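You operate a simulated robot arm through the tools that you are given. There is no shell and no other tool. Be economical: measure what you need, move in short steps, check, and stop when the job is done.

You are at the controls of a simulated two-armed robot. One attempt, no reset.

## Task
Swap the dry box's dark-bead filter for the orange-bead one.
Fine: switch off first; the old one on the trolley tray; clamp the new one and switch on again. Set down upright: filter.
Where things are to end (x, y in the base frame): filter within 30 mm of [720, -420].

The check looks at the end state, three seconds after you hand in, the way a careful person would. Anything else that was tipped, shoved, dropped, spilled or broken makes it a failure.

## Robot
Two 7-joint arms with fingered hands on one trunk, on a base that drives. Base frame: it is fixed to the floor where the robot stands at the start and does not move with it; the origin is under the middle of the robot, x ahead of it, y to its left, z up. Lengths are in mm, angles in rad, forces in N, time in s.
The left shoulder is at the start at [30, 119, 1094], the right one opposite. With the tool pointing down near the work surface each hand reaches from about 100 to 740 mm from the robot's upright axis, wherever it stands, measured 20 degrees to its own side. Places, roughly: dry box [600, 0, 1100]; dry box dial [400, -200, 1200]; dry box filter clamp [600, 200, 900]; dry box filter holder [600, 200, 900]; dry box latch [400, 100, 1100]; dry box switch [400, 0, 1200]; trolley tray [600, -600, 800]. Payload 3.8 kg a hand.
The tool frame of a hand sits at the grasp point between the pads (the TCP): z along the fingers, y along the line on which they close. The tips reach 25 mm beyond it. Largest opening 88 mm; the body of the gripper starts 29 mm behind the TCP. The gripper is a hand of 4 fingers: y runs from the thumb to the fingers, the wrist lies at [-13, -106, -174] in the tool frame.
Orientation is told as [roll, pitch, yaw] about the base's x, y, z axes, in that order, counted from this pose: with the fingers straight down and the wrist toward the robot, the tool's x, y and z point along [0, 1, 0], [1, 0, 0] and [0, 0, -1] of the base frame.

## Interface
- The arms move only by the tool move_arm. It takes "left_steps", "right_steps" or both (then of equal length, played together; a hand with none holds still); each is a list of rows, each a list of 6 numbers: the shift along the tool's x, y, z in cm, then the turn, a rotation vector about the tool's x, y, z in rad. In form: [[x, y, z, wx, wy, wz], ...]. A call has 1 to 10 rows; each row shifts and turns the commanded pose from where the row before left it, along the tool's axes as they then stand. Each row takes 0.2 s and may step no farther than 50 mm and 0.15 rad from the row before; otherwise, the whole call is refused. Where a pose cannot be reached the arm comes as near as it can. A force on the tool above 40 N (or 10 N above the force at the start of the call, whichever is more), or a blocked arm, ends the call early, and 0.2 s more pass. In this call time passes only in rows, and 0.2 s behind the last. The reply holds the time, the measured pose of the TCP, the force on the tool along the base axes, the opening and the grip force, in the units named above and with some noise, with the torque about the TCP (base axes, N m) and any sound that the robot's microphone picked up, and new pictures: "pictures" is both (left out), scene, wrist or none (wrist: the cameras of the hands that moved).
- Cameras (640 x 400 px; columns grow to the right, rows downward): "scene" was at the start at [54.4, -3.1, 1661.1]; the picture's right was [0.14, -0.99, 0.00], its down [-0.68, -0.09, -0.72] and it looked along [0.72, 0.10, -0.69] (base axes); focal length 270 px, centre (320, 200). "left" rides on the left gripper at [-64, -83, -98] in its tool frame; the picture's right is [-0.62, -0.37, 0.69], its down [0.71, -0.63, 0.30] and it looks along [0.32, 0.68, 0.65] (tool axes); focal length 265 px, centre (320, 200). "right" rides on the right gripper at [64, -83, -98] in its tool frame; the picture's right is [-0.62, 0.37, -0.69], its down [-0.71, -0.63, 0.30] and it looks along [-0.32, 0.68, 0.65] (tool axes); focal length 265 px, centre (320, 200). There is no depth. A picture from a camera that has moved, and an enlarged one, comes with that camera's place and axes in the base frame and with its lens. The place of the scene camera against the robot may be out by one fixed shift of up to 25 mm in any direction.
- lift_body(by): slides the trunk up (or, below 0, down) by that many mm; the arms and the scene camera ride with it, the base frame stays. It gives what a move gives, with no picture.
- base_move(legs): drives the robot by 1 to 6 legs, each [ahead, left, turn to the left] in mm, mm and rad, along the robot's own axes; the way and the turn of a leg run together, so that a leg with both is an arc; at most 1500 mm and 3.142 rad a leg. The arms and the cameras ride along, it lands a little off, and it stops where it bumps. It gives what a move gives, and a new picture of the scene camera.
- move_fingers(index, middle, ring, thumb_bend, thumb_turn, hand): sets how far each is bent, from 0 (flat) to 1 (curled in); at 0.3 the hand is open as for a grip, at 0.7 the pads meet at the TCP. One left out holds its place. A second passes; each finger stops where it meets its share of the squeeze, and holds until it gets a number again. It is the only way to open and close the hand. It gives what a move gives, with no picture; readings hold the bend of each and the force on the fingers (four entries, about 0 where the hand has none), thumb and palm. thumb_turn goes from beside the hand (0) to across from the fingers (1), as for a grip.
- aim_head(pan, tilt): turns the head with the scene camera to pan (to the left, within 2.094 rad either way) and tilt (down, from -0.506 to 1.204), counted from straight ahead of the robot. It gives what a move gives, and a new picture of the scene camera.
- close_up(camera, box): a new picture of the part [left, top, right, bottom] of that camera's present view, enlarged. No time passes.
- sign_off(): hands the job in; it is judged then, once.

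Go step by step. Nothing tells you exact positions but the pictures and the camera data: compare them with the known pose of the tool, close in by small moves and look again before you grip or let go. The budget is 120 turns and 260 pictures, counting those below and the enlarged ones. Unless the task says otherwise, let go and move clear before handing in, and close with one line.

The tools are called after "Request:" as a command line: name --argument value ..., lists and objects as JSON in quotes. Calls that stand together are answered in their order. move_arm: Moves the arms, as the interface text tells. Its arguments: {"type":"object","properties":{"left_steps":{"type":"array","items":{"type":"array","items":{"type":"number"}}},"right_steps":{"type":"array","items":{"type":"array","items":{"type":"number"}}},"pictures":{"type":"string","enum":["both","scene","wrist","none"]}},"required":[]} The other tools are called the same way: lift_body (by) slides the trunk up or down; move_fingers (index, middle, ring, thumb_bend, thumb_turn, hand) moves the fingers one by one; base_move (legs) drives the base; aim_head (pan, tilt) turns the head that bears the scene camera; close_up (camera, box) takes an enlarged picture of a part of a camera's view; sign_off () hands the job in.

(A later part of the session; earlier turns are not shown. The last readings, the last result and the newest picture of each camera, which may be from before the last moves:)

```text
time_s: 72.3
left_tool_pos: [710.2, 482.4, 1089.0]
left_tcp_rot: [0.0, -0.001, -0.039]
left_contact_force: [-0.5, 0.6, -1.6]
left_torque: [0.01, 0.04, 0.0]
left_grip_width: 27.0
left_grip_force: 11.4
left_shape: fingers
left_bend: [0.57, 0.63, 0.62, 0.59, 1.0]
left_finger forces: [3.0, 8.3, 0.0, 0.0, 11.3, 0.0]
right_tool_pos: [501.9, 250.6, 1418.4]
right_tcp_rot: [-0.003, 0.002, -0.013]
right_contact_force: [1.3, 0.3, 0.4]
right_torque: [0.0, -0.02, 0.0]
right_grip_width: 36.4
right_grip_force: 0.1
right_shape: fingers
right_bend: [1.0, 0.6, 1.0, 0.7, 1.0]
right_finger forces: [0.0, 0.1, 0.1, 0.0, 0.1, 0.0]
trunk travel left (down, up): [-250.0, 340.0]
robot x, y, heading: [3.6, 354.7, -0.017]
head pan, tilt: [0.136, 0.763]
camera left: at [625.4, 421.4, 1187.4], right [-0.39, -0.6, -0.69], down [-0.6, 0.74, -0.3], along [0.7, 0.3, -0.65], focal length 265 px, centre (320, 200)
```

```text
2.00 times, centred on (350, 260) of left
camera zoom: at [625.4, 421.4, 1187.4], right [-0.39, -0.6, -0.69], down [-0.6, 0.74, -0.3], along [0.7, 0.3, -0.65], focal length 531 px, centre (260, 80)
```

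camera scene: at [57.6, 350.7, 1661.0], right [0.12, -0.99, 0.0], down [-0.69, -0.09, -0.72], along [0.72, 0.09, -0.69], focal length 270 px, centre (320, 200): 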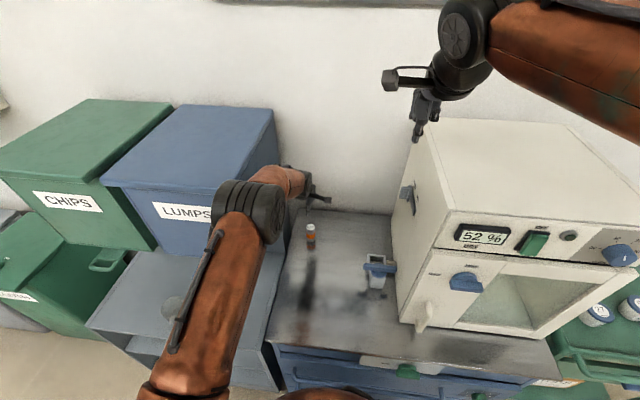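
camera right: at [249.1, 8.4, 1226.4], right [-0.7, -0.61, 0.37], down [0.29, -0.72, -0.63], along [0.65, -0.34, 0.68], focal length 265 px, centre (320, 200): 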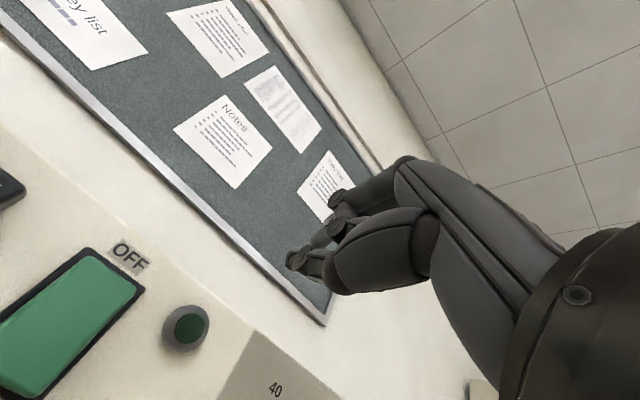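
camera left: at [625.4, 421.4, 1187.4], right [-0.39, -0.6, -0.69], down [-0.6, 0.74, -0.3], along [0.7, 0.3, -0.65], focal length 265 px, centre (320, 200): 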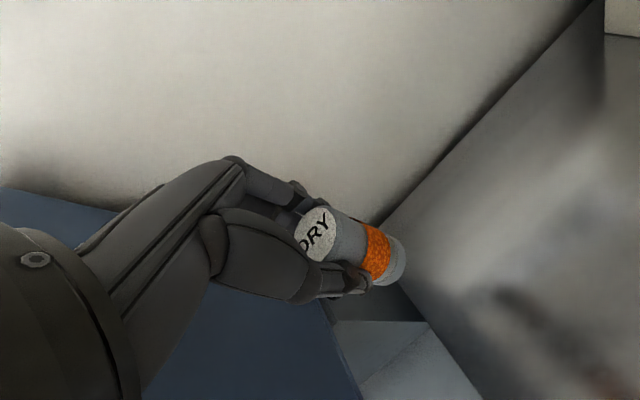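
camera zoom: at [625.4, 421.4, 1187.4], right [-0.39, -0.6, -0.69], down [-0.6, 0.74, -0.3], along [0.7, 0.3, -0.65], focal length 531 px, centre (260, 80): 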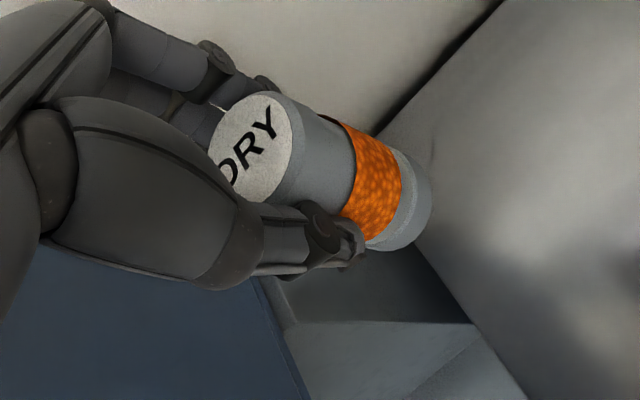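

Orange filter held (its centre sits about 5 mm to tool −x). Driving the base 170 mm right for reach, then turning the hand to yaw −90°.

Request:
base_move --legs '[[0, -170, 0.015]]'

Request:
move_arm --left_steps '[[0, -2, 0, 0, 0, 0.15], [0, -2, 0, 0, 0, 0.15], [0, -2, 0, 0, 0, 0.15], [0, 0, 0, 0, 0, 0.15], [0, 0, 0, 0, 0, 0.15], [0, 0, 0, 0, 0, 0.15], [0, 0, 0, 0, 0, 0.15], [0, 0, 0, 0, 0, 0.15], [0, 0, 0, 0, 0, 0.15], [0, 0, 0, 0, 0, 0.15]]' --pictures "none"

```text
time_s: 73.8
left_tool_pos: [708.0, 317.0, 1090.6]
left_tcp_rot: [0.002, -0.001, -0.026]
left_contact_force: [0.8, -0.6, -1.5]
left_torque: [0.03, 0.03, 0.0]
left_grip_width: 27.0
left_grip_force: 10.7
left_shape: fingers
left_bend: [0.57, 0.63, 0.62, 0.59, 1.0]
left_finger forces: [2.8, 8.4, 0.0, 0.1, 11.3, 0.0]
right_tool_pos: [503.7, 80.8, 1417.5]
right_tcp_rot: [0.0, 0.003, 0.0]
right_contact_force: [0.4, 0.1, -0.1]
right_torque: [-0.02, 0.03, 0.01]
right_grip_width: 36.2
right_grip_force: 0.1
right_shape: fingers
right_bend: [1.0, 0.6, 1.0, 0.7, 1.0]
right_finger forces: [0.0, 0.0, 0.0, 0.0, 0.0, 0.0]
trunk travel left (down, up): [-250.0, 340.0]
robot x, y, heading: [0.1, 182.0, -0.001]
head pan, tilt: [0.136, 0.763]
camera scene: at [54.8, 175.4, 1661.1], right [0.14, -0.99, 0.0], down [-0.68, -0.09, -0.72], along [0.72, 0.1, -0.69], focal length 270 px, centre (320, 200)
```

scene: 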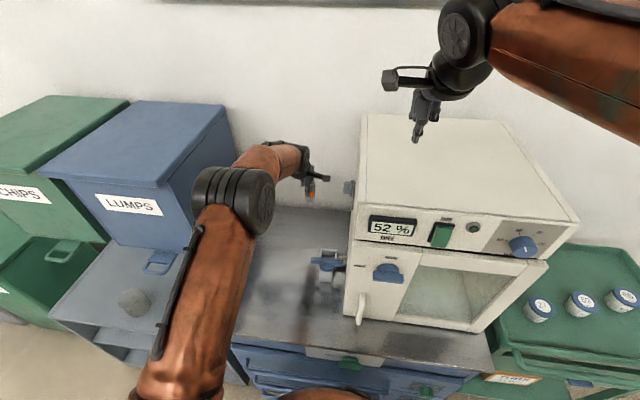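

```text
time_s: 76.0
left_tool_pos: [639.4, 327.3, 1088.4]
left_tcp_rot: [0.001, 0.0, -1.528]
left_contact_force: [-0.4, 0.5, -0.6]
left_torque: [0.02, -0.02, 0.01]
left_grip_width: 26.9
left_grip_force: 11.2
left_shape: fingers
left_bend: [0.57, 0.63, 0.62, 0.59, 1.0]
left_finger forces: [2.9, 8.3, 0.0, 0.1, 11.1, 0.1]
left hand out of reach, approached as far as the arm can: row 10
right_tool_pos: [502.4, 83.5, 1417.4]
right_tcp_rot: [-0.001, 0.003, 0.0]
right_contact_force: [0.2, -0.1, -0.3]
right_torque: [-0.02, 0.0, 0.02]
right_grip_width: 36.2
right_grip_force: 0.1
right_shape: fingers
right_bend: [1.0, 0.6, 1.0, 0.7, 1.0]
right_finger forces: [0.0, 0.0, 0.1, 0.0, 0.1, 0.0]
trunk travel left (down, up): [-250.0, 340.0]
robot x, y, heading: [-1.3, 181.4, -0.002]
head pan, tilt: [0.136, 0.763]
```

Now moving above the socket at about (610,237).

Request:
move_arm --left_steps '[[-1, 3, 0, 0, 0, 0.043], [-1, 3, 2, 0, 0, 0], [-0.9, 3, 2, 0, 0, 0], [0, 0, 2, 0, 0, 0]]' --pictures "both"

Request:
close_up --camera "left" --box '[260, 180, 520, 380]'

Request:
close_up --camera "scene" --box '[290, 190, 370, 290]'

```text
time_s: 77.0
left_tool_pos: [614.7, 235.1, 1028.8]
left_tcp_rot: [0.002, 0.0, -1.567]
left_contact_force: [0.6, 0.1, -0.1]
left_torque: [0.01, -0.01, 0.0]
left_grip_width: 26.9
left_grip_force: 11.2
left_shape: fingers
left_bend: [0.57, 0.63, 0.62, 0.59, 1.0]
left_finger forces: [2.9, 8.4, 0.0, 0.1, 11.0, 0.0]
right_tool_pos: [503.1, 83.0, 1416.7]
right_tcp_rot: [-0.004, 0.002, 0.0]
right_contact_force: [0.3, 0.2, 0.2]
right_torque: [-0.01, -0.01, 0.0]
right_grip_width: 36.3
right_grip_force: 0.1
right_shape: fingers
right_bend: [1.0, 0.6, 1.0, 0.7, 1.0]
right_finger forces: [0.0, 0.1, 0.1, 0.0, 0.0, 0.1]
trunk travel left (down, up): [-250.0, 340.0]
robot x, y, heading: [-1.8, 179.6, 0.001]
head pan, tilt: [0.136, 0.763]
camera scene: at [55.1, 177.6, 1661.0], right [0.14, -0.99, 0.0], down [-0.68, -0.09, -0.72], along [0.72, 0.1, -0.69], focal length 270 px, centre (320, 200)
camera left: at [550.5, 319.4, 1125.7], right [-0.62, 0.37, -0.69], down [0.71, 0.63, -0.3], along [0.33, -0.68, -0.65], focal length 265 px, centre (320, 200)
```

scene: 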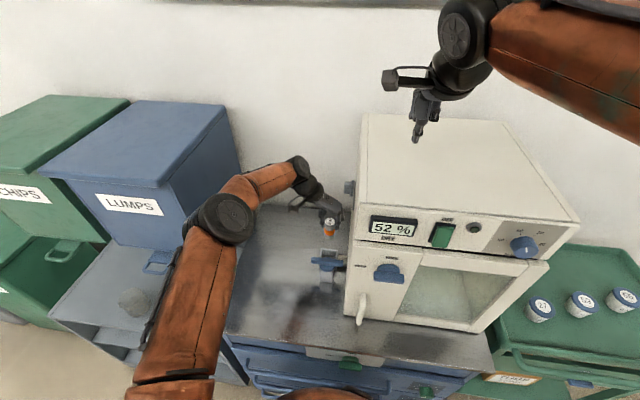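
left: 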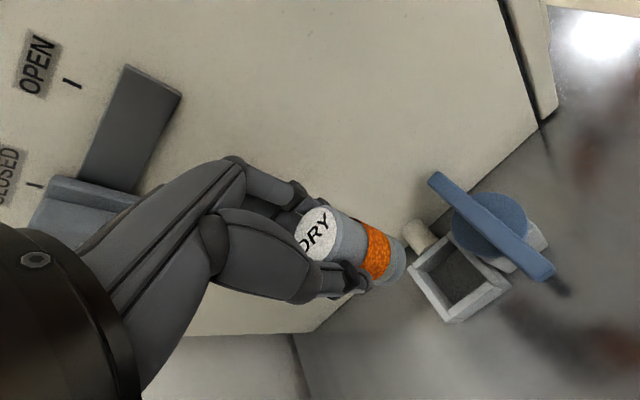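

```text
2.00 times, centred on (390, 280) of left
camera zoom: at [550.5, 319.4, 1125.7], right [-0.62, 0.37, -0.69], down [0.71, 0.63, -0.3], along [0.33, -0.68, -0.65], focal length 531 px, centre (180, 40)
```

zoom: 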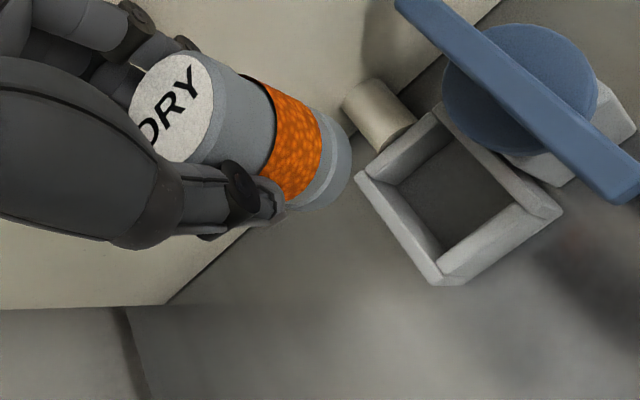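

```text
4.00 times, centred on (330, 240) of scene
camera zoom: at [55.1, 177.6, 1661.0], right [0.14, -0.99, 0.0], down [-0.68, -0.09, -0.72], along [0.72, 0.1, -0.69], focal length 1081 px, centre (280, 40)
```

zoom: 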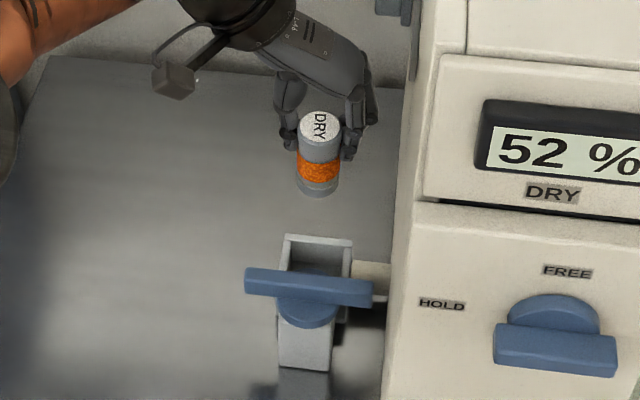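

Socket centre ≈(606,239); I'll place the TCP at (608,237) and lower to just above the rim, then check.

Request:
move_arm --left_steps '[[-0.6, -0.2, 3, 0, 0, 0], [0, 0, 3, 0, 0, 0], [0, 0, 3, 0, 0, 0]]' --pictures "both"

Request:
close_up --camera "left" --box '[280, 180, 480, 340]'

Request:
close_up --camera "scene" --box '[290, 200, 370, 280]'

```text
time_s: 77.8
left_tool_pos: [608.8, 239.2, 938.4]
left_tcp_rot: [0.002, 0.003, -1.568]
left_contact_force: [-0.2, -0.2, -1.2]
left_torque: [-0.02, 0.03, 0.0]
left_grip_width: 27.2
left_grip_force: 11.2
left_shape: fingers
left_bend: [0.57, 0.63, 0.62, 0.59, 1.0]
left_finger forces: [2.9, 8.3, 0.0, 0.1, 11.0, 0.1]
right_tool_pos: [503.5, 83.5, 1417.7]
right_tcp_rot: [-0.003, 0.004, 0.0]
right_contact_force: [0.1, -0.5, -0.1]
right_torque: [0.0, 0.0, -0.03]
right_grip_width: 36.3
right_grip_force: 0.1
right_shape: fingers
right_bend: [1.0, 0.6, 1.0, 0.7, 1.0]
right_finger forces: [0.1, 0.0, 0.0, 0.1, 0.0, 0.0]
trunk travel left (down, up): [-250.0, 340.0]
robot x, y, heading: [-0.6, 179.6, -0.002]
head pan, tilt: [0.136, 0.763]
camera scene: at [55.2, 176.9, 1661.0], right [0.14, -0.99, 0.0], down [-0.68, -0.09, -0.72], along [0.72, 0.1, -0.69], focal length 270 px, centre (320, 200)
camera left: at [544.1, 322.8, 1036.0], right [-0.62, 0.37, -0.69], down [0.71, 0.63, -0.3], along [0.33, -0.68, -0.65], focal length 265 px, centre (320, 200)
```

scene: 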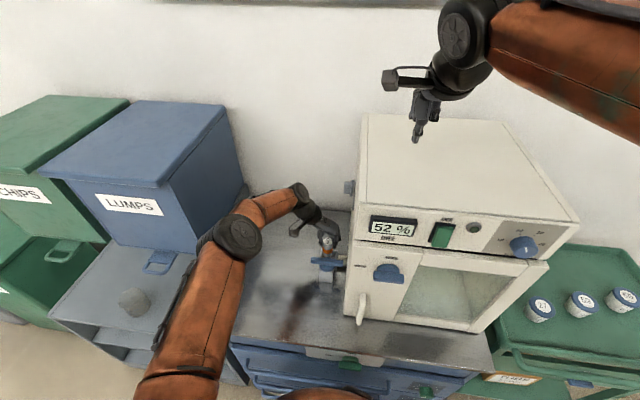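
left: 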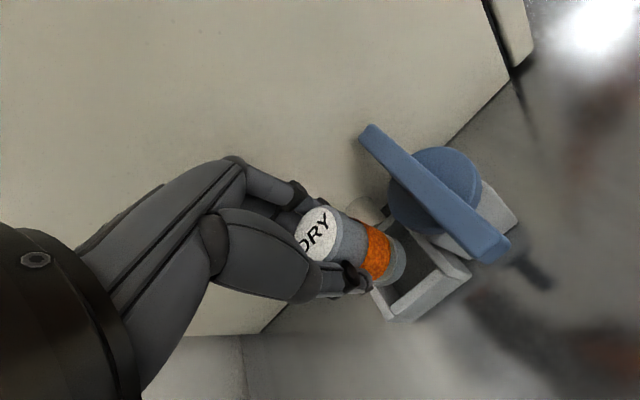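

```text
2.50 times, centred on (380, 260) of left
camera zoom: at [544.1, 322.8, 1036.0], right [-0.62, 0.37, -0.69], down [0.71, 0.63, -0.3], along [0.33, -0.68, -0.65], focal length 664 px, centre (170, 50)
```

zoom: 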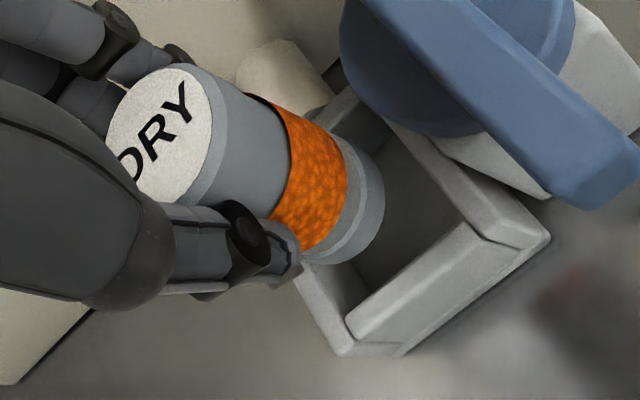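

```text
5.00 times, centred on (330, 240) of scene
camera zoom: at [55.2, 176.9, 1661.0], right [0.14, -0.99, 0.0], down [-0.68, -0.09, -0.72], along [0.72, 0.1, -0.69], focal length 1352 px, centre (270, 0)
```

zoom: 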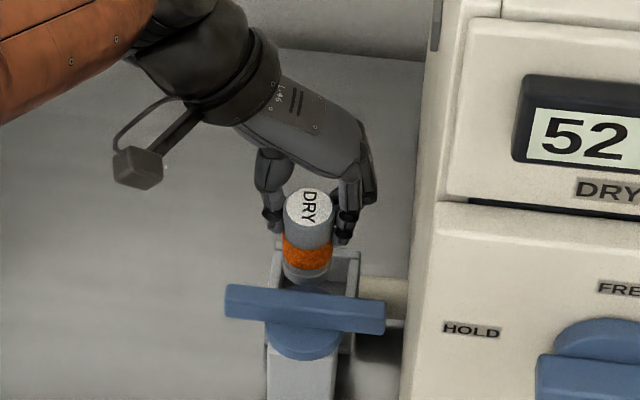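

Both views say the filter sits ~4 mm too far out (+y) and ~3 mm short in x. Correcting and lowering gently into the socket.

Request:
move_arm --left_steps '[[0.25, 0.4, 0, 0, 0, 0], [0, 0, 0.8, 0, 0, 0], [0, 0, 0.6, 0, 0, 0], [0, 0, 0.5, 0, 0, 0]]' --pictures "both"

Request:
close_up --camera "left" --box '[280, 180, 480, 340]'

Request:
close_up --camera "scene" --box '[290, 200, 370, 280]'

```text
time_s: 78.8
left_tool_pos: [608.5, 233.8, 919.5]
left_tcp_rot: [0.002, -0.001, -1.567]
left_contact_force: [-0.2, -0.5, 0.1]
left_torque: [-0.01, 0.02, -0.01]
left_grip_width: 26.9
left_grip_force: 10.9
left_shape: fingers
left_bend: [0.57, 0.63, 0.62, 0.59, 1.0]
left_finger forces: [2.9, 8.4, 0.1, 0.0, 10.9, 0.0]
right_tool_pos: [502.9, 82.4, 1417.3]
right_tcp_rot: [-0.004, 0.001, 0.002]
right_contact_force: [0.4, 0.5, 0.5]
right_torque: [-0.02, 0.03, -0.05]
right_grip_width: 36.3
right_grip_force: 0.1
right_shape: fingers
right_bend: [1.0, 0.6, 1.0, 0.7, 1.0]
right_finger forces: [0.0, 0.0, 0.0, 0.0, 0.0, 0.1]
trunk travel left (down, up): [-250.0, 340.0]
robot x, y, heading: [2.6, 179.1, -0.002]
head pan, tilt: [0.136, 0.763]
camera scene: at [54.9, 177.0, 1661.0], right [0.14, -0.99, 0.0], down [-0.68, -0.09, -0.72], along [0.72, 0.1, -0.69], focal length 270 px, centre (320, 200)
camera left: at [545.3, 318.0, 1017.5], right [-0.62, 0.37, -0.69], down [0.71, 0.63, -0.3], along [0.33, -0.68, -0.65], focal length 265 px, centre (320, 200)
```

scene: 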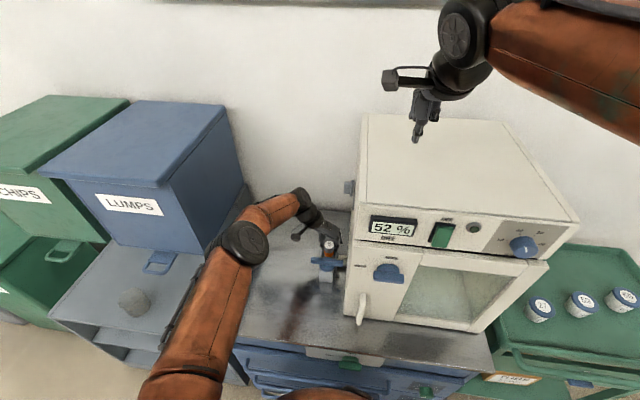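
left: 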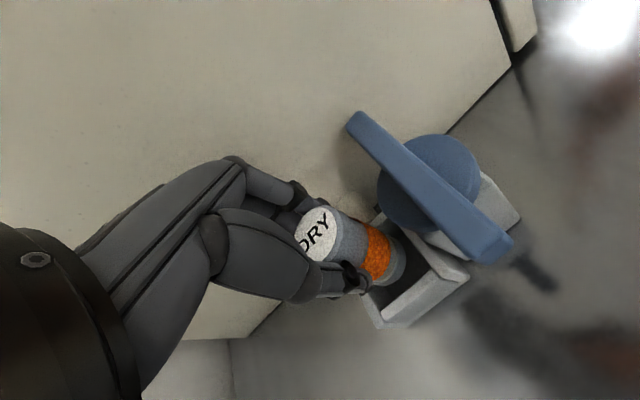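

```text
2.50 times, centred on (380, 260) of left
camera zoom: at [545.3, 318.0, 1017.5], right [-0.62, 0.37, -0.69], down [0.71, 0.63, -0.3], along [0.33, -0.68, -0.65], focal length 664 px, centre (170, 50)
```

zoom: 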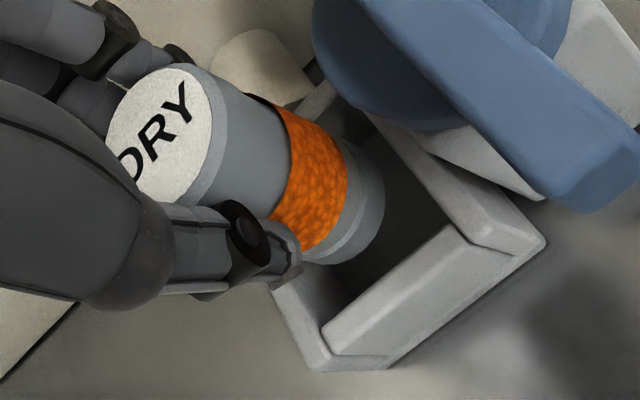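

```text
5.00 times, centred on (330, 240) of scene
camera zoom: at [54.9, 177.0, 1661.0], right [0.14, -0.99, 0.0], down [-0.68, -0.09, -0.72], along [0.72, 0.1, -0.69], focal length 1352 px, centre (270, 0)
```

zoom: 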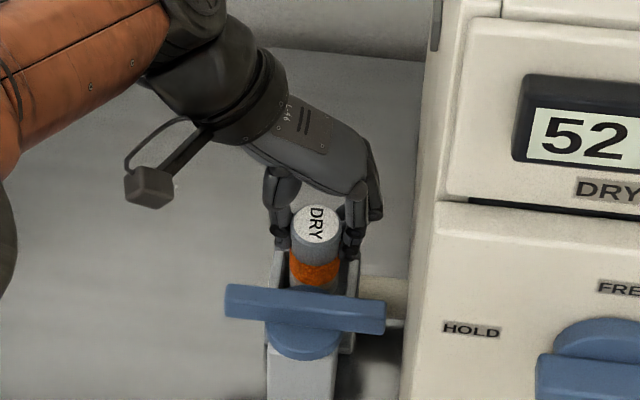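

Now centred in y and entering without contact. Continuing down slowly.

Request:
move_arm --left_steps '[[0, 0, 0.5, 0, 0, 0], [0, 0, 0.5, 0, 0, 0], [0, 0, 0.5, 0, 0, 0]]' --pictures "wrist"

Request:
close_up --camera "left" --box '[280, 180, 480, 340]'

```text
time_s: 79.6
left_tool_pos: [609.3, 234.9, 903.3]
left_tcp_rot: [0.0, 0.002, -1.57]
left_contact_force: [0.2, -0.4, -0.6]
left_torque: [-0.01, 0.05, 0.02]
left_grip_width: 26.6
left_grip_force: 11.2
left_shape: fingers
left_bend: [0.57, 0.63, 0.62, 0.59, 1.0]
left_finger forces: [2.9, 8.4, 0.0, 0.0, 11.1, 0.0]
right_tool_pos: [503.2, 82.8, 1417.3]
right_tcp_rot: [-0.001, 0.002, -0.001]
right_contact_force: [0.4, -0.5, -0.2]
right_torque: [-0.02, -0.02, -0.01]
right_grip_width: 36.0
right_grip_force: 0.1
right_shape: fingers
right_bend: [1.0, 0.6, 1.0, 0.7, 1.0]
right_finger forces: [0.0, 0.0, 0.0, 0.0, 0.1, 0.1]
trunk travel left (down, up): [-250.0, 340.0]
robot x, y, heading: [-1.6, 180.9, -0.009]
head pan, tilt: [0.136, 0.763]
camera left: at [545.7, 317.8, 1001.8], right [-0.62, 0.37, -0.69], down [0.71, 0.63, -0.3], along [0.33, -0.68, -0.65], focal length 265 px, centre (320, 200)
```

left: 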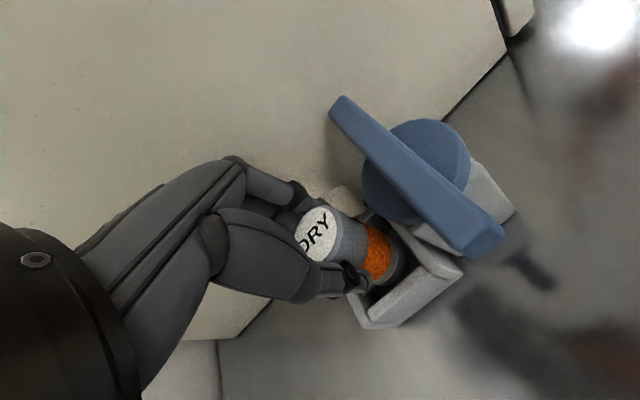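

```text
2.50 times, centred on (380, 260) of left
camera zoom: at [545.7, 317.8, 1001.8], right [-0.62, 0.37, -0.69], down [0.71, 0.63, -0.3], along [0.33, -0.68, -0.65], focal length 664 px, centre (170, 50)
```

zoom: 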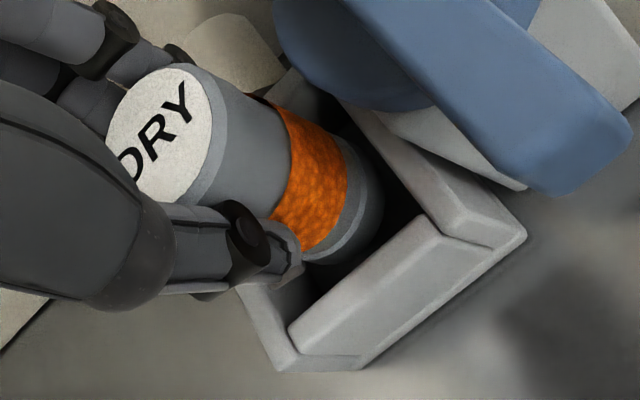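

Entering cleanly. Continuing in 3 mm steps until it seats.

Request:
move_arm --left_steps '[[0, 0, 0.4, 0, 0, 0], [0, 0, 0.3, 0, 0, 0], [0, 0, 0.3, 0, 0, 0]]' --pictures "none"

Request:
close_up --camera "left" --box '[280, 180, 480, 340]'

```text
time_s: 80.4
left_tool_pos: [610.1, 235.6, 895.5]
left_tcp_rot: [0.001, 0.0, -1.569]
left_contact_force: [0.2, -0.5, -1.5]
left_torque: [-0.01, -0.01, 0.01]
left_grip_width: 27.0
left_grip_force: 11.4
left_shape: fingers
left_bend: [0.57, 0.63, 0.62, 0.59, 1.0]
left_finger forces: [2.8, 8.5, 0.0, 0.1, 11.0, 0.0]
right_tool_pos: [503.1, 83.2, 1417.3]
right_tcp_rot: [-0.004, 0.002, 0.0]
right_contact_force: [0.0, 0.4, -0.1]
right_torque: [0.02, 0.01, 0.01]
right_grip_width: 36.5
right_grip_force: 0.1
right_shape: fingers
right_bend: [1.0, 0.6, 1.0, 0.7, 1.0]
right_finger forces: [0.1, 0.1, 0.0, 0.1, 0.0, 0.0]
trunk travel left (down, up): [-250.0, 340.0]
robot x, y, heading: [0.2, 182.3, 0.001]
head pan, tilt: [0.136, 0.763]
```

```text
2.50 times, centred on (380, 260) of left
camera zoom: at [545.7, 318.1, 992.5], right [-0.62, 0.37, -0.69], down [0.71, 0.63, -0.3], along [0.33, -0.68, -0.65], focal length 664 px, centre (170, 50)
```

zoom: 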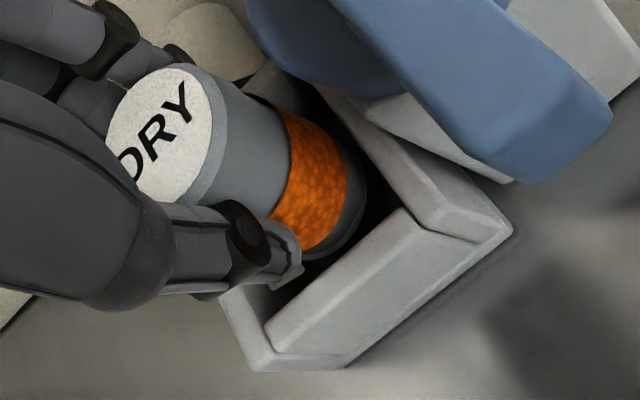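

Request:
move_arm --left_steps '[[0, 0, 0.3, 0, 0, 0], [0, 0, 0.3, 0, 0, 0]]' --pictures "none"

Request:
close_up --camera "left" --box '[280, 180, 480, 340]'

```text
time_s: 81.0
left_tool_pos: [609.7, 233.2, 888.9]
left_tcp_rot: [0.002, -0.002, -1.569]
left_contact_force: [-1.1, 0.1, -0.9]
left_torque: [-0.01, -0.01, -0.01]
left_grip_width: 26.7
left_grip_force: 11.6
left_shape: fingers
left_bend: [0.57, 0.63, 0.62, 0.59, 1.0]
left_finger forces: [2.9, 8.3, 0.0, 0.1, 10.9, 0.0]
right_tool_pos: [503.1, 83.0, 1416.4]
right_tcp_rot: [-0.002, 0.003, 0.0]
right_contact_force: [-0.3, 0.2, 0.8]
right_torque: [0.0, -0.01, 0.0]
right_grip_width: 36.4
right_grip_force: 0.0
right_shape: fingers
right_bend: [1.0, 0.6, 1.0, 0.7, 1.0]
right_finger forces: [0.0, 0.0, 0.0, 0.1, 0.0, 0.0]
trunk travel left (down, up): [-250.0, 340.0]
robot x, y, heading: [-0.7, 179.4, 0.002]
head pan, tilt: [0.136, 0.763]
```

```text
2.50 times, centred on (380, 260) of left
camera zoom: at [545.8, 317.8, 986.6], right [-0.62, 0.37, -0.69], down [0.71, 0.63, -0.3], along [0.33, -0.68, -0.65], focal length 664 px, centre (170, 50)
```

zoom: 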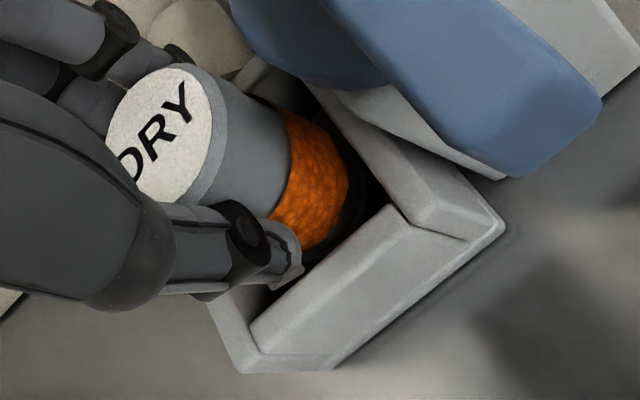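

Not seated yet; a little further.

Request:
move_arm --left_steps '[[0, 0, 0.25, 0, 0, 0], [0, 0, 0.25, 0, 0, 0]]' --pictures "none"

```text
time_s: 81.6
left_tool_pos: [610.6, 234.4, 886.7]
left_tcp_rot: [0.006, 0.0, -1.567]
left_contact_force: [1.9, -0.5, 7.5]
left_torque: [0.04, -0.01, 0.0]
left_grip_width: 26.6
left_grip_force: 12.2
left_shape: fingers
left_bend: [0.58, 0.63, 0.62, 0.59, 1.0]
left_finger forces: [3.1, 9.9, 0.0, 0.0, 11.9, 0.1]
right_tool_pos: [501.7, 83.2, 1417.2]
right_tcp_rot: [-0.001, 0.004, 0.0]
right_contact_force: [0.0, 0.8, -0.4]
right_torque: [-0.01, -0.02, 0.01]
right_grip_width: 36.5
right_grip_force: 0.1
right_shape: fingers
right_bend: [1.0, 0.6, 1.0, 0.7, 1.0]
right_finger forces: [0.0, 0.0, 0.0, 0.0, 0.0, 0.0]
trunk travel left (down, up): [-250.0, 340.0]
robot x, y, heading: [2.3, 181.9, 0.001]
head pan, tilt: [0.136, 0.763]
```

Contact (7.5 N) at z≈887: seated. Opening the hand and checking.

Request:
move_fingers --hand "left" --index 0.45 --middle 0.45 --ring 0.45 --thumb_bend 0.45

Request:
close_up --camera "left" --box '[240, 160, 480, 340]'

Request:
close_up --camera "scene" --box '[290, 200, 370, 280]'

```text
time_s: 82.6
left_tool_pos: [609.0, 234.4, 883.8]
left_tcp_rot: [0.002, 0.001, -1.569]
left_contact_force: [0.2, 0.2, -0.4]
left_torque: [0.01, 0.01, 0.0]
left_grip_width: 51.9
left_grip_force: 0.0
left_shape: fingers
left_bend: [0.45, 0.45, 0.45, 0.45, 0.99]
left_finger forces: [0.0, 0.0, 0.0, 0.0, 0.0, 0.0]
right_tool_pos: [502.5, 82.9, 1417.3]
right_tcp_rot: [0.0, 0.002, 0.001]
right_contact_force: [-0.6, -0.7, 0.5]
right_torque: [0.01, -0.05, -0.02]
right_grip_width: 36.3
right_grip_force: 0.0
right_shape: fingers
right_bend: [1.0, 0.6, 1.0, 0.7, 1.0]
right_finger forces: [0.1, 0.1, 0.1, 0.1, 0.1, 0.1]
trunk travel left (down, up): [-250.0, 340.0]
robot x, y, heading: [0.2, 180.6, -0.001]
head pan, tilt: [0.136, 0.763]
```

```text
2.22 times, centred on (360, 250) of left
camera zoom: at [545.3, 318.0, 982.0], right [-0.62, 0.37, -0.69], down [0.71, 0.63, -0.3], along [0.33, -0.68, -0.65], focal length 590 px, centre (231, 89)
```

zoom: 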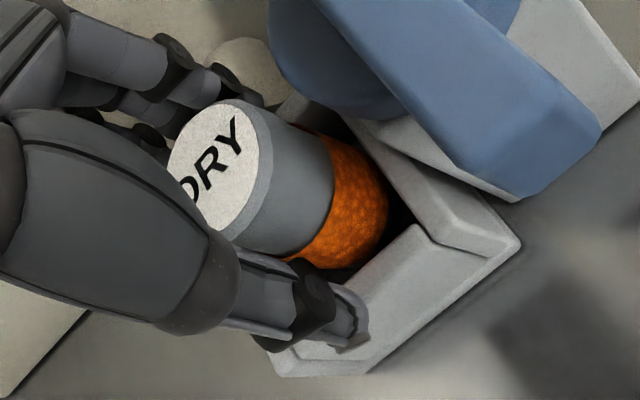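

```text
5.00 times, centred on (330, 240) of scene
camera zoom: at [54.7, 176.8, 1661.0], right [0.14, -0.99, 0.0], down [-0.68, -0.09, -0.72], along [0.72, 0.1, -0.69], focal length 1352 px, centre (270, 0)
```

zoom: 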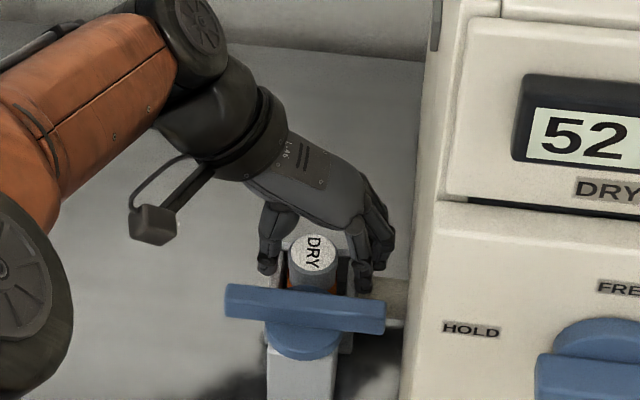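

Released; lifting straight up to inspect.

Request:
move_arm --left_steps '[[0, 0, -2, 0, 0, 0], [0, 0, -3, 0, 0, 0], [0, 0, -4, 0, 0, 0], [0, -2, -4, 0, 0, 0], [0, -4, -2, 0, 0, 0]]' --pictures "both"

Request:
close_up --camera "left" --box '[280, 160, 540, 360]'

Request:
close_up --camera "scene" --box '[290, 200, 370, 280]'

```text
time_s: 83.8
left_tool_pos: [607.7, 294.2, 1034.6]
left_tcp_rot: [0.002, 0.0, -1.569]
left_contact_force: [-0.4, -0.8, -0.8]
left_torque: [-0.06, 0.0, -0.01]
left_grip_width: 51.8
left_grip_force: 0.0
left_shape: fingers
left_bend: [0.45, 0.45, 0.45, 0.45, 0.99]
left_finger forces: [0.0, 0.1, 0.0, 0.0, 0.0, 0.1]
right_tool_pos: [503.1, 84.2, 1417.3]
right_tcp_rot: [-0.002, 0.002, 0.001]
right_contact_force: [0.2, 0.0, 0.6]
right_torque: [-0.02, 0.01, 0.04]
right_grip_width: 36.6
right_grip_force: 0.1
right_shape: fingers
right_bend: [1.0, 0.6, 1.0, 0.7, 1.0]
right_finger forces: [0.1, 0.1, 0.1, 0.0, 0.0, 0.1]
trunk travel left (down, up): [-250.0, 340.0]
robot x, y, heading: [-2.3, 179.9, -0.004]
head pan, tilt: [0.136, 0.763]
camera scene: at [54.3, 178.3, 1661.0], right [0.14, -0.99, 0.0], down [-0.68, -0.1, -0.72], along [0.72, 0.1, -0.69], focal length 270 px, centre (320, 200)
camera left: at [543.6, 377.8, 1131.6], right [-0.62, 0.37, -0.69], down [0.71, 0.63, -0.3], along [0.33, -0.68, -0.65], focal length 265 px, centre (320, 200)
```

scene: 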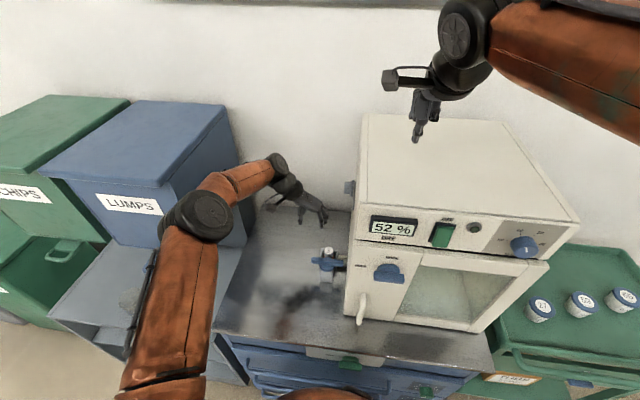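
left: 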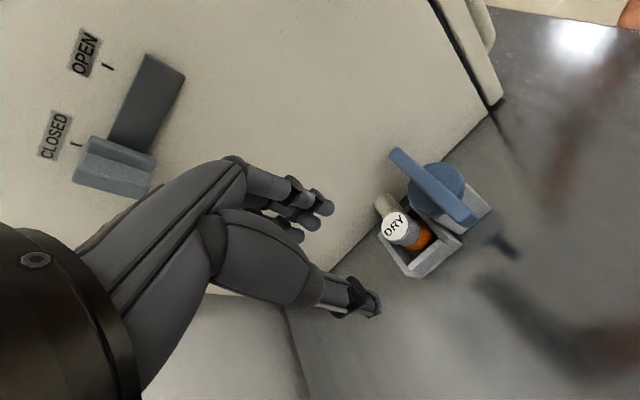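

```text
2.00 times, centred on (410, 260) of left
camera zoom: at [543.6, 377.8, 1131.6], right [-0.62, 0.37, -0.69], down [0.71, 0.63, -0.3], along [0.33, -0.68, -0.65], focal length 531 px, centre (140, 80)
```

zoom: 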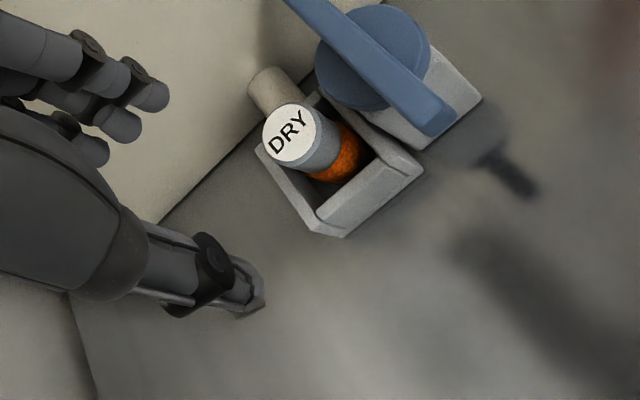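

```text
5.00 times, centred on (330, 240) of scene
camera zoom: at [54.3, 178.3, 1661.0], right [0.14, -0.99, 0.0], down [-0.68, -0.1, -0.72], along [0.72, 0.1, -0.69], focal length 1352 px, centre (270, 0)
```

zoom: 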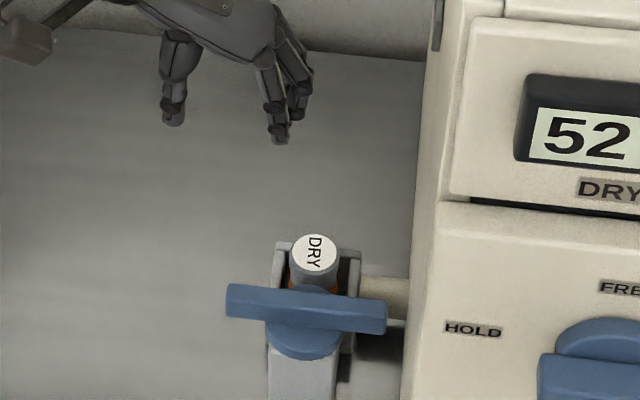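

The orange filter sits upright in the holder. Next I'll pinch middle and thumb into a poker and push the handle (now at ≈(550,285)) back toward the robot.

Request:
move_fingers --hand "left" --index 1 --middle 0.68 --ring 1 --thumb_bend 0.68

Request:
move_arm --left_steps '[[-1.5, 0.7, 2, 0, 0, 0], [-1.5, 0.7, 2.5, 0, 0, 0], [-0.6, 0.2, 3, 0, 0, 0]]' --pictures "both"

Request:
close_up --camera "left" --box '[280, 160, 540, 360]'

Request:
close_up --camera "scene" --box '[290, 200, 370, 280]'

```text
time_s: 84.8
left_tool_pos: [607.8, 293.1, 1033.7]
left_tcp_rot: [0.003, 0.0, -1.569]
left_contact_force: [0.2, 0.4, -0.2]
left_torque: [-0.02, -0.02, -0.03]
left_grip_width: 36.9
left_grip_force: 0.0
left_shape: fingers
left_bend: [1.0, 0.68, 1.0, 0.68, 1.0]
left_finger forces: [0.1, 0.1, 0.0, 0.0, 0.1, 0.0]
right_tool_pos: [502.8, 82.6, 1417.5]
right_tcp_rot: [-0.003, 0.003, 0.0]
right_contact_force: [-0.5, 0.9, -0.9]
right_torque: [-0.02, -0.03, 0.01]
right_grip_width: 36.4
right_grip_force: 0.1
right_shape: fingers
right_bend: [1.0, 0.6, 1.0, 0.7, 1.0]
right_finger forces: [0.0, 0.0, 0.0, 0.0, 0.0, 0.1]
trunk travel left (down, up): [-250.0, 340.0]
robot x, y, heading: [-0.7, 179.5, -0.003]
head pan, tilt: [0.136, 0.763]
```

```text
time_s: 85.6
left_tool_pos: [573.1, 277.7, 957.7]
left_tcp_rot: [0.0, 0.0, -1.567]
left_contact_force: [0.3, 0.0, -0.8]
left_torque: [0.02, -0.02, -0.02]
left_grip_width: 36.9
left_grip_force: 0.0
left_shape: fingers
left_bend: [1.0, 0.68, 1.0, 0.68, 1.0]
left_finger forces: [0.1, 0.0, 0.0, 0.0, 0.0, 0.1]
right_tool_pos: [503.0, 83.1, 1418.0]
right_tcp_rot: [-0.002, 0.003, 0.0]
right_contact_force: [-0.2, -0.2, 0.4]
right_torque: [-0.03, -0.02, -0.02]
right_grip_width: 36.4
right_grip_force: 0.0
right_shape: fingers
right_bend: [1.0, 0.6, 1.0, 0.7, 1.0]
right_finger forces: [0.1, 0.1, 0.0, 0.0, 0.1, 0.1]
trunk travel left (down, up): [-250.0, 340.0]
robot x, y, heading: [3.3, 182.5, 0.001]
head pan, tilt: [0.136, 0.763]
camera scene: at [55.2, 177.3, 1661.0], right [0.14, -0.99, 0.0], down [-0.68, -0.09, -0.72], along [0.72, 0.1, -0.69], focal length 270 px, centre (320, 200)
camera left: at [508.6, 361.6, 1055.5], right [-0.62, 0.37, -0.69], down [0.71, 0.63, -0.3], along [0.33, -0.68, -0.65], focal length 265 px, centre (320, 200)
```

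scene: 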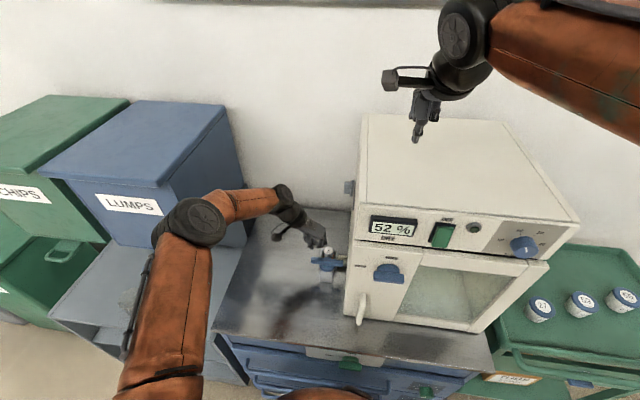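
left: 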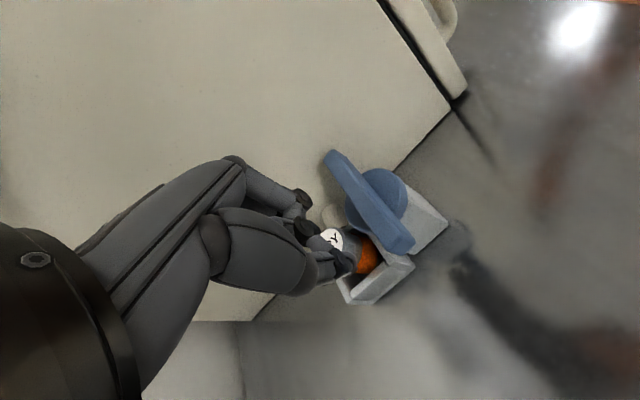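

```text
2.00 times, centred on (410, 260) of left
camera zoom: at [508.6, 361.6, 1055.5], right [-0.62, 0.37, -0.69], down [0.71, 0.63, -0.3], along [0.33, -0.68, -0.65], focal length 531 px, centre (140, 80)
```

zoom: 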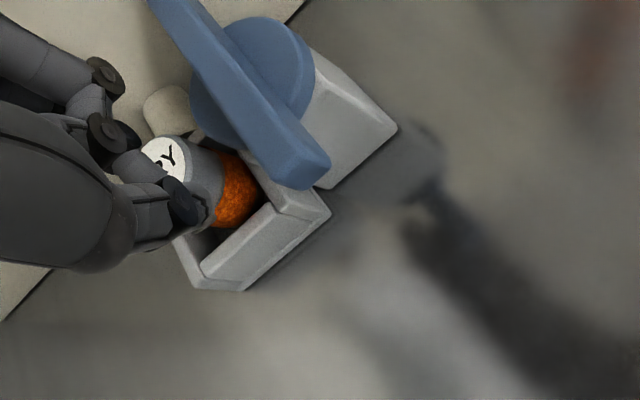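

```text
5.00 times, centred on (330, 240) of scene
camera zoom: at [55.2, 177.3, 1661.0], right [0.14, -0.99, 0.0], down [-0.68, -0.09, -0.72], along [0.72, 0.1, -0.69], focal length 1352 px, centre (270, 0)
```

zoom: 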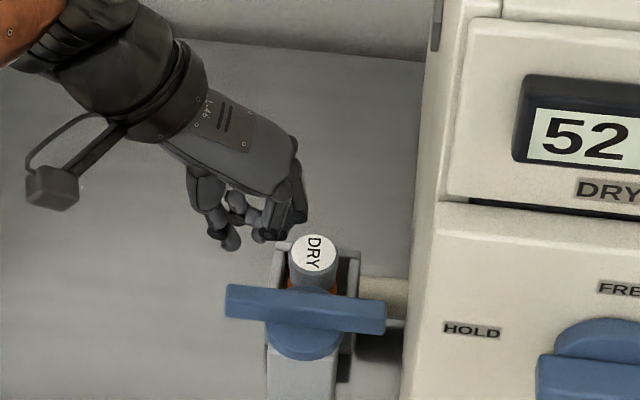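

Poker is on the far side of the handle, clear of the filter. Lowering to z≈913 and then beginning the push toward −x.

Request:
move_arm --left_steps '[[0, 0, 1.5, 0, 0, 0], [0, 0, 1.5, 0, 0, 0], [0, 0, 1.4, 0, 0, 0], [-0.5, 0, 0, 0, 0, 0], [-0.5, 0, 0, 0, 0, 0]]' --pictures "both"

Request:
close_up --camera "left" --box '[240, 140, 500, 340]'

Request:
close_up --camera "scene" --box '[290, 200, 370, 280]'

```text
time_s: 86.8
left_tool_pos: [562.0, 278.5, 914.5]
left_tcp_rot: [0.001, -0.001, -1.567]
left_contact_force: [0.2, 0.6, 0.5]
left_torque: [-0.01, 0.0, 0.0]
left_grip_width: 37.3
left_grip_force: 0.4
left_shape: fingers
left_bend: [1.0, 0.68, 1.0, 0.68, 1.0]
left_finger forces: [0.1, 0.1, 0.1, 0.0, 0.6, 0.0]
right_tool_pos: [502.7, 82.0, 1417.2]
right_tcp_rot: [-0.001, 0.002, 0.002]
right_contact_force: [-0.1, -0.5, 0.4]
right_torque: [0.01, 0.0, 0.01]
right_grip_width: 36.4
right_grip_force: 0.1
right_shape: fingers
right_bend: [1.0, 0.6, 1.0, 0.7, 1.0]
right_finger forces: [0.0, 0.0, 0.1, 0.0, 0.0, 0.0]
trunk travel left (down, up): [-250.0, 340.0]
robot x, y, heading: [-2.6, 179.3, 0.0]
head pan, tilt: [0.136, 0.763]
camera scene: at [54.8, 177.0, 1661.1], right [0.14, -0.99, 0.0], down [-0.68, -0.09, -0.72], along [0.72, 0.1, -0.69], focal length 270 px, centre (320, 200)
camera left: at [499.1, 362.5, 1012.1], right [-0.62, 0.37, -0.69], down [0.71, 0.63, -0.3], along [0.33, -0.68, -0.65], focal length 265 px, centre (320, 200)
```

scene: 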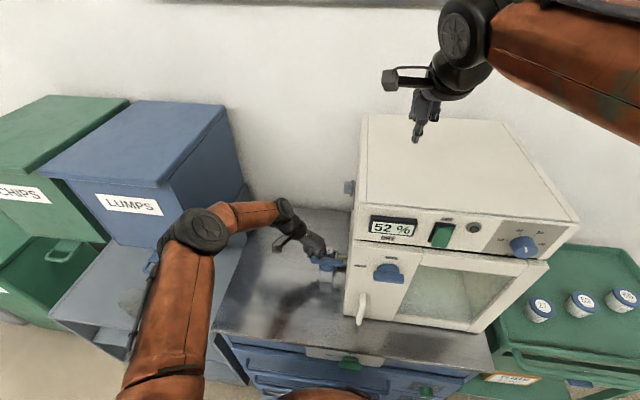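
left: 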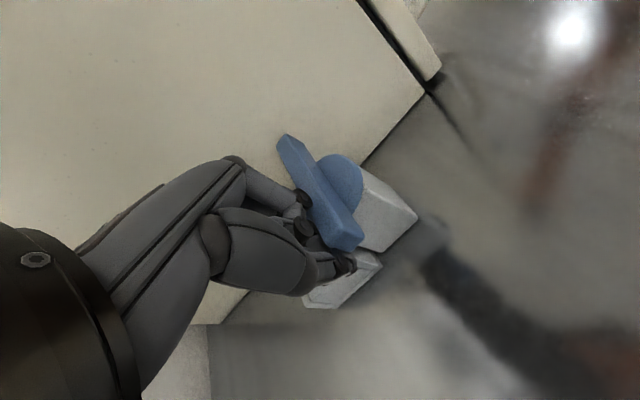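

```text
2.00 times, centred on (370, 240) of left
camera zoom: at [499.1, 362.5, 1012.1], right [-0.62, 0.37, -0.69], down [0.71, 0.63, -0.3], along [0.33, -0.68, -0.65], focal length 531 px, centre (220, 120)
```

zoom: 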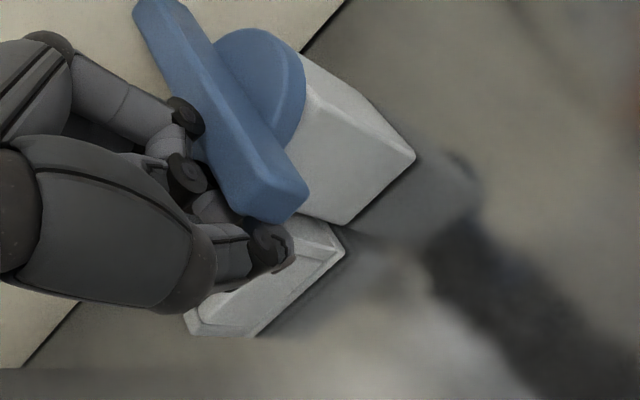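

```text
5.00 times, centred on (330, 240) of scene
camera zoom: at [54.8, 177.0, 1661.1], right [0.14, -0.99, 0.0], down [-0.68, -0.09, -0.72], along [0.72, 0.1, -0.69], focal length 1352 px, centre (270, 0)
```

zoom: 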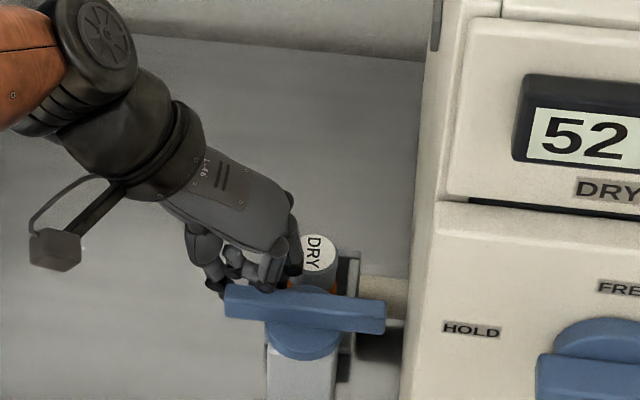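

Touching the handle. Pushing it along the arc.

Request:
move_arm --left_steps '[[-0.6, 0, 0, 0, 0, 0], [-0.6, -0.1, 0, 0, 0, 0], [-0.6, -0.1, 0, 0, 0, 0], [-0.6, 0, 0, 0, 0, 0], [-0.6, 0.2, 0, 0, 0, 0]]' --pictures "wrist"

Request:
close_up --camera "scene" --box '[290, 200, 370, 280]'

```text
time_s: 88.0
left_tool_pos: [532.4, 278.6, 914.6]
left_tcp_rot: [0.001, 0.0, -1.567]
left_contact_force: [1.3, 3.4, 5.3]
left_torque: [-0.15, -0.01, 0.09]
left_grip_width: 37.2
left_grip_force: 3.8
left_shape: fingers
left_bend: [1.0, 0.7, 1.0, 0.68, 1.0]
left_finger forces: [0.0, 7.6, 0.0, 0.0, 0.0, 0.0]
right_tool_pos: [502.8, 84.4, 1418.3]
right_tcp_rot: [-0.002, 0.002, 0.0]
right_contact_force: [-0.1, 0.5, 0.0]
right_torque: [0.04, -0.01, -0.01]
right_grip_width: 36.4
right_grip_force: 0.0
right_shape: fingers
right_bend: [1.0, 0.6, 1.0, 0.7, 1.0]
right_finger forces: [0.0, 0.0, 0.1, 0.1, 0.1, 0.0]
trunk travel left (down, up): [-250.0, 340.0]
robot x, y, heading: [0.5, 179.3, 0.001]
head pan, tilt: [0.136, 0.763]
camera left: at [468.2, 363.4, 1012.2], right [-0.62, 0.37, -0.69], down [0.71, 0.63, -0.3], along [0.33, -0.68, -0.65], focal length 265 px, centre (320, 200)
```

left: 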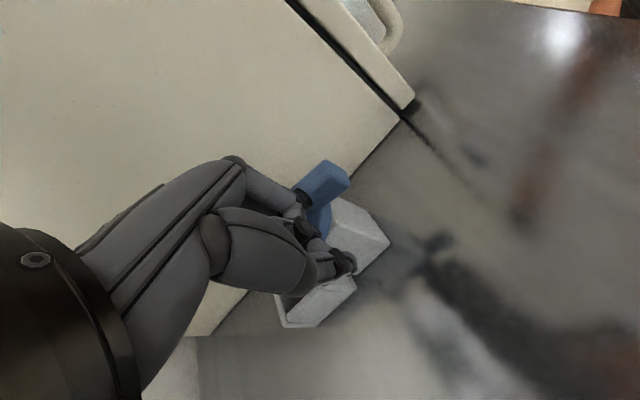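

```text
5.00 times, centred on (330, 240) of scene
camera zoom: at [54.1, 177.7, 1661.1], right [0.14, -0.99, 0.0], down [-0.68, -0.09, -0.72], along [0.72, 0.1, -0.69], focal length 1352 px, centre (270, 0)
```

zoom: 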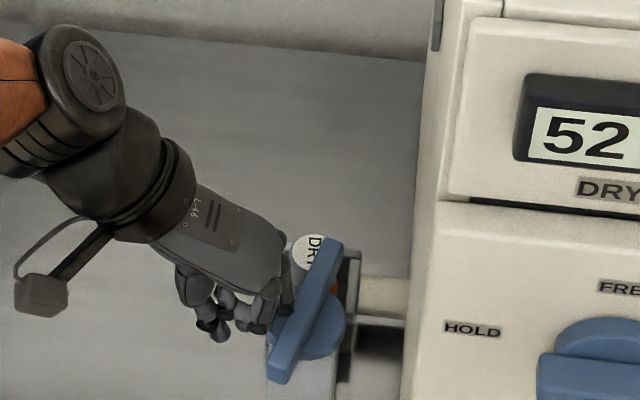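

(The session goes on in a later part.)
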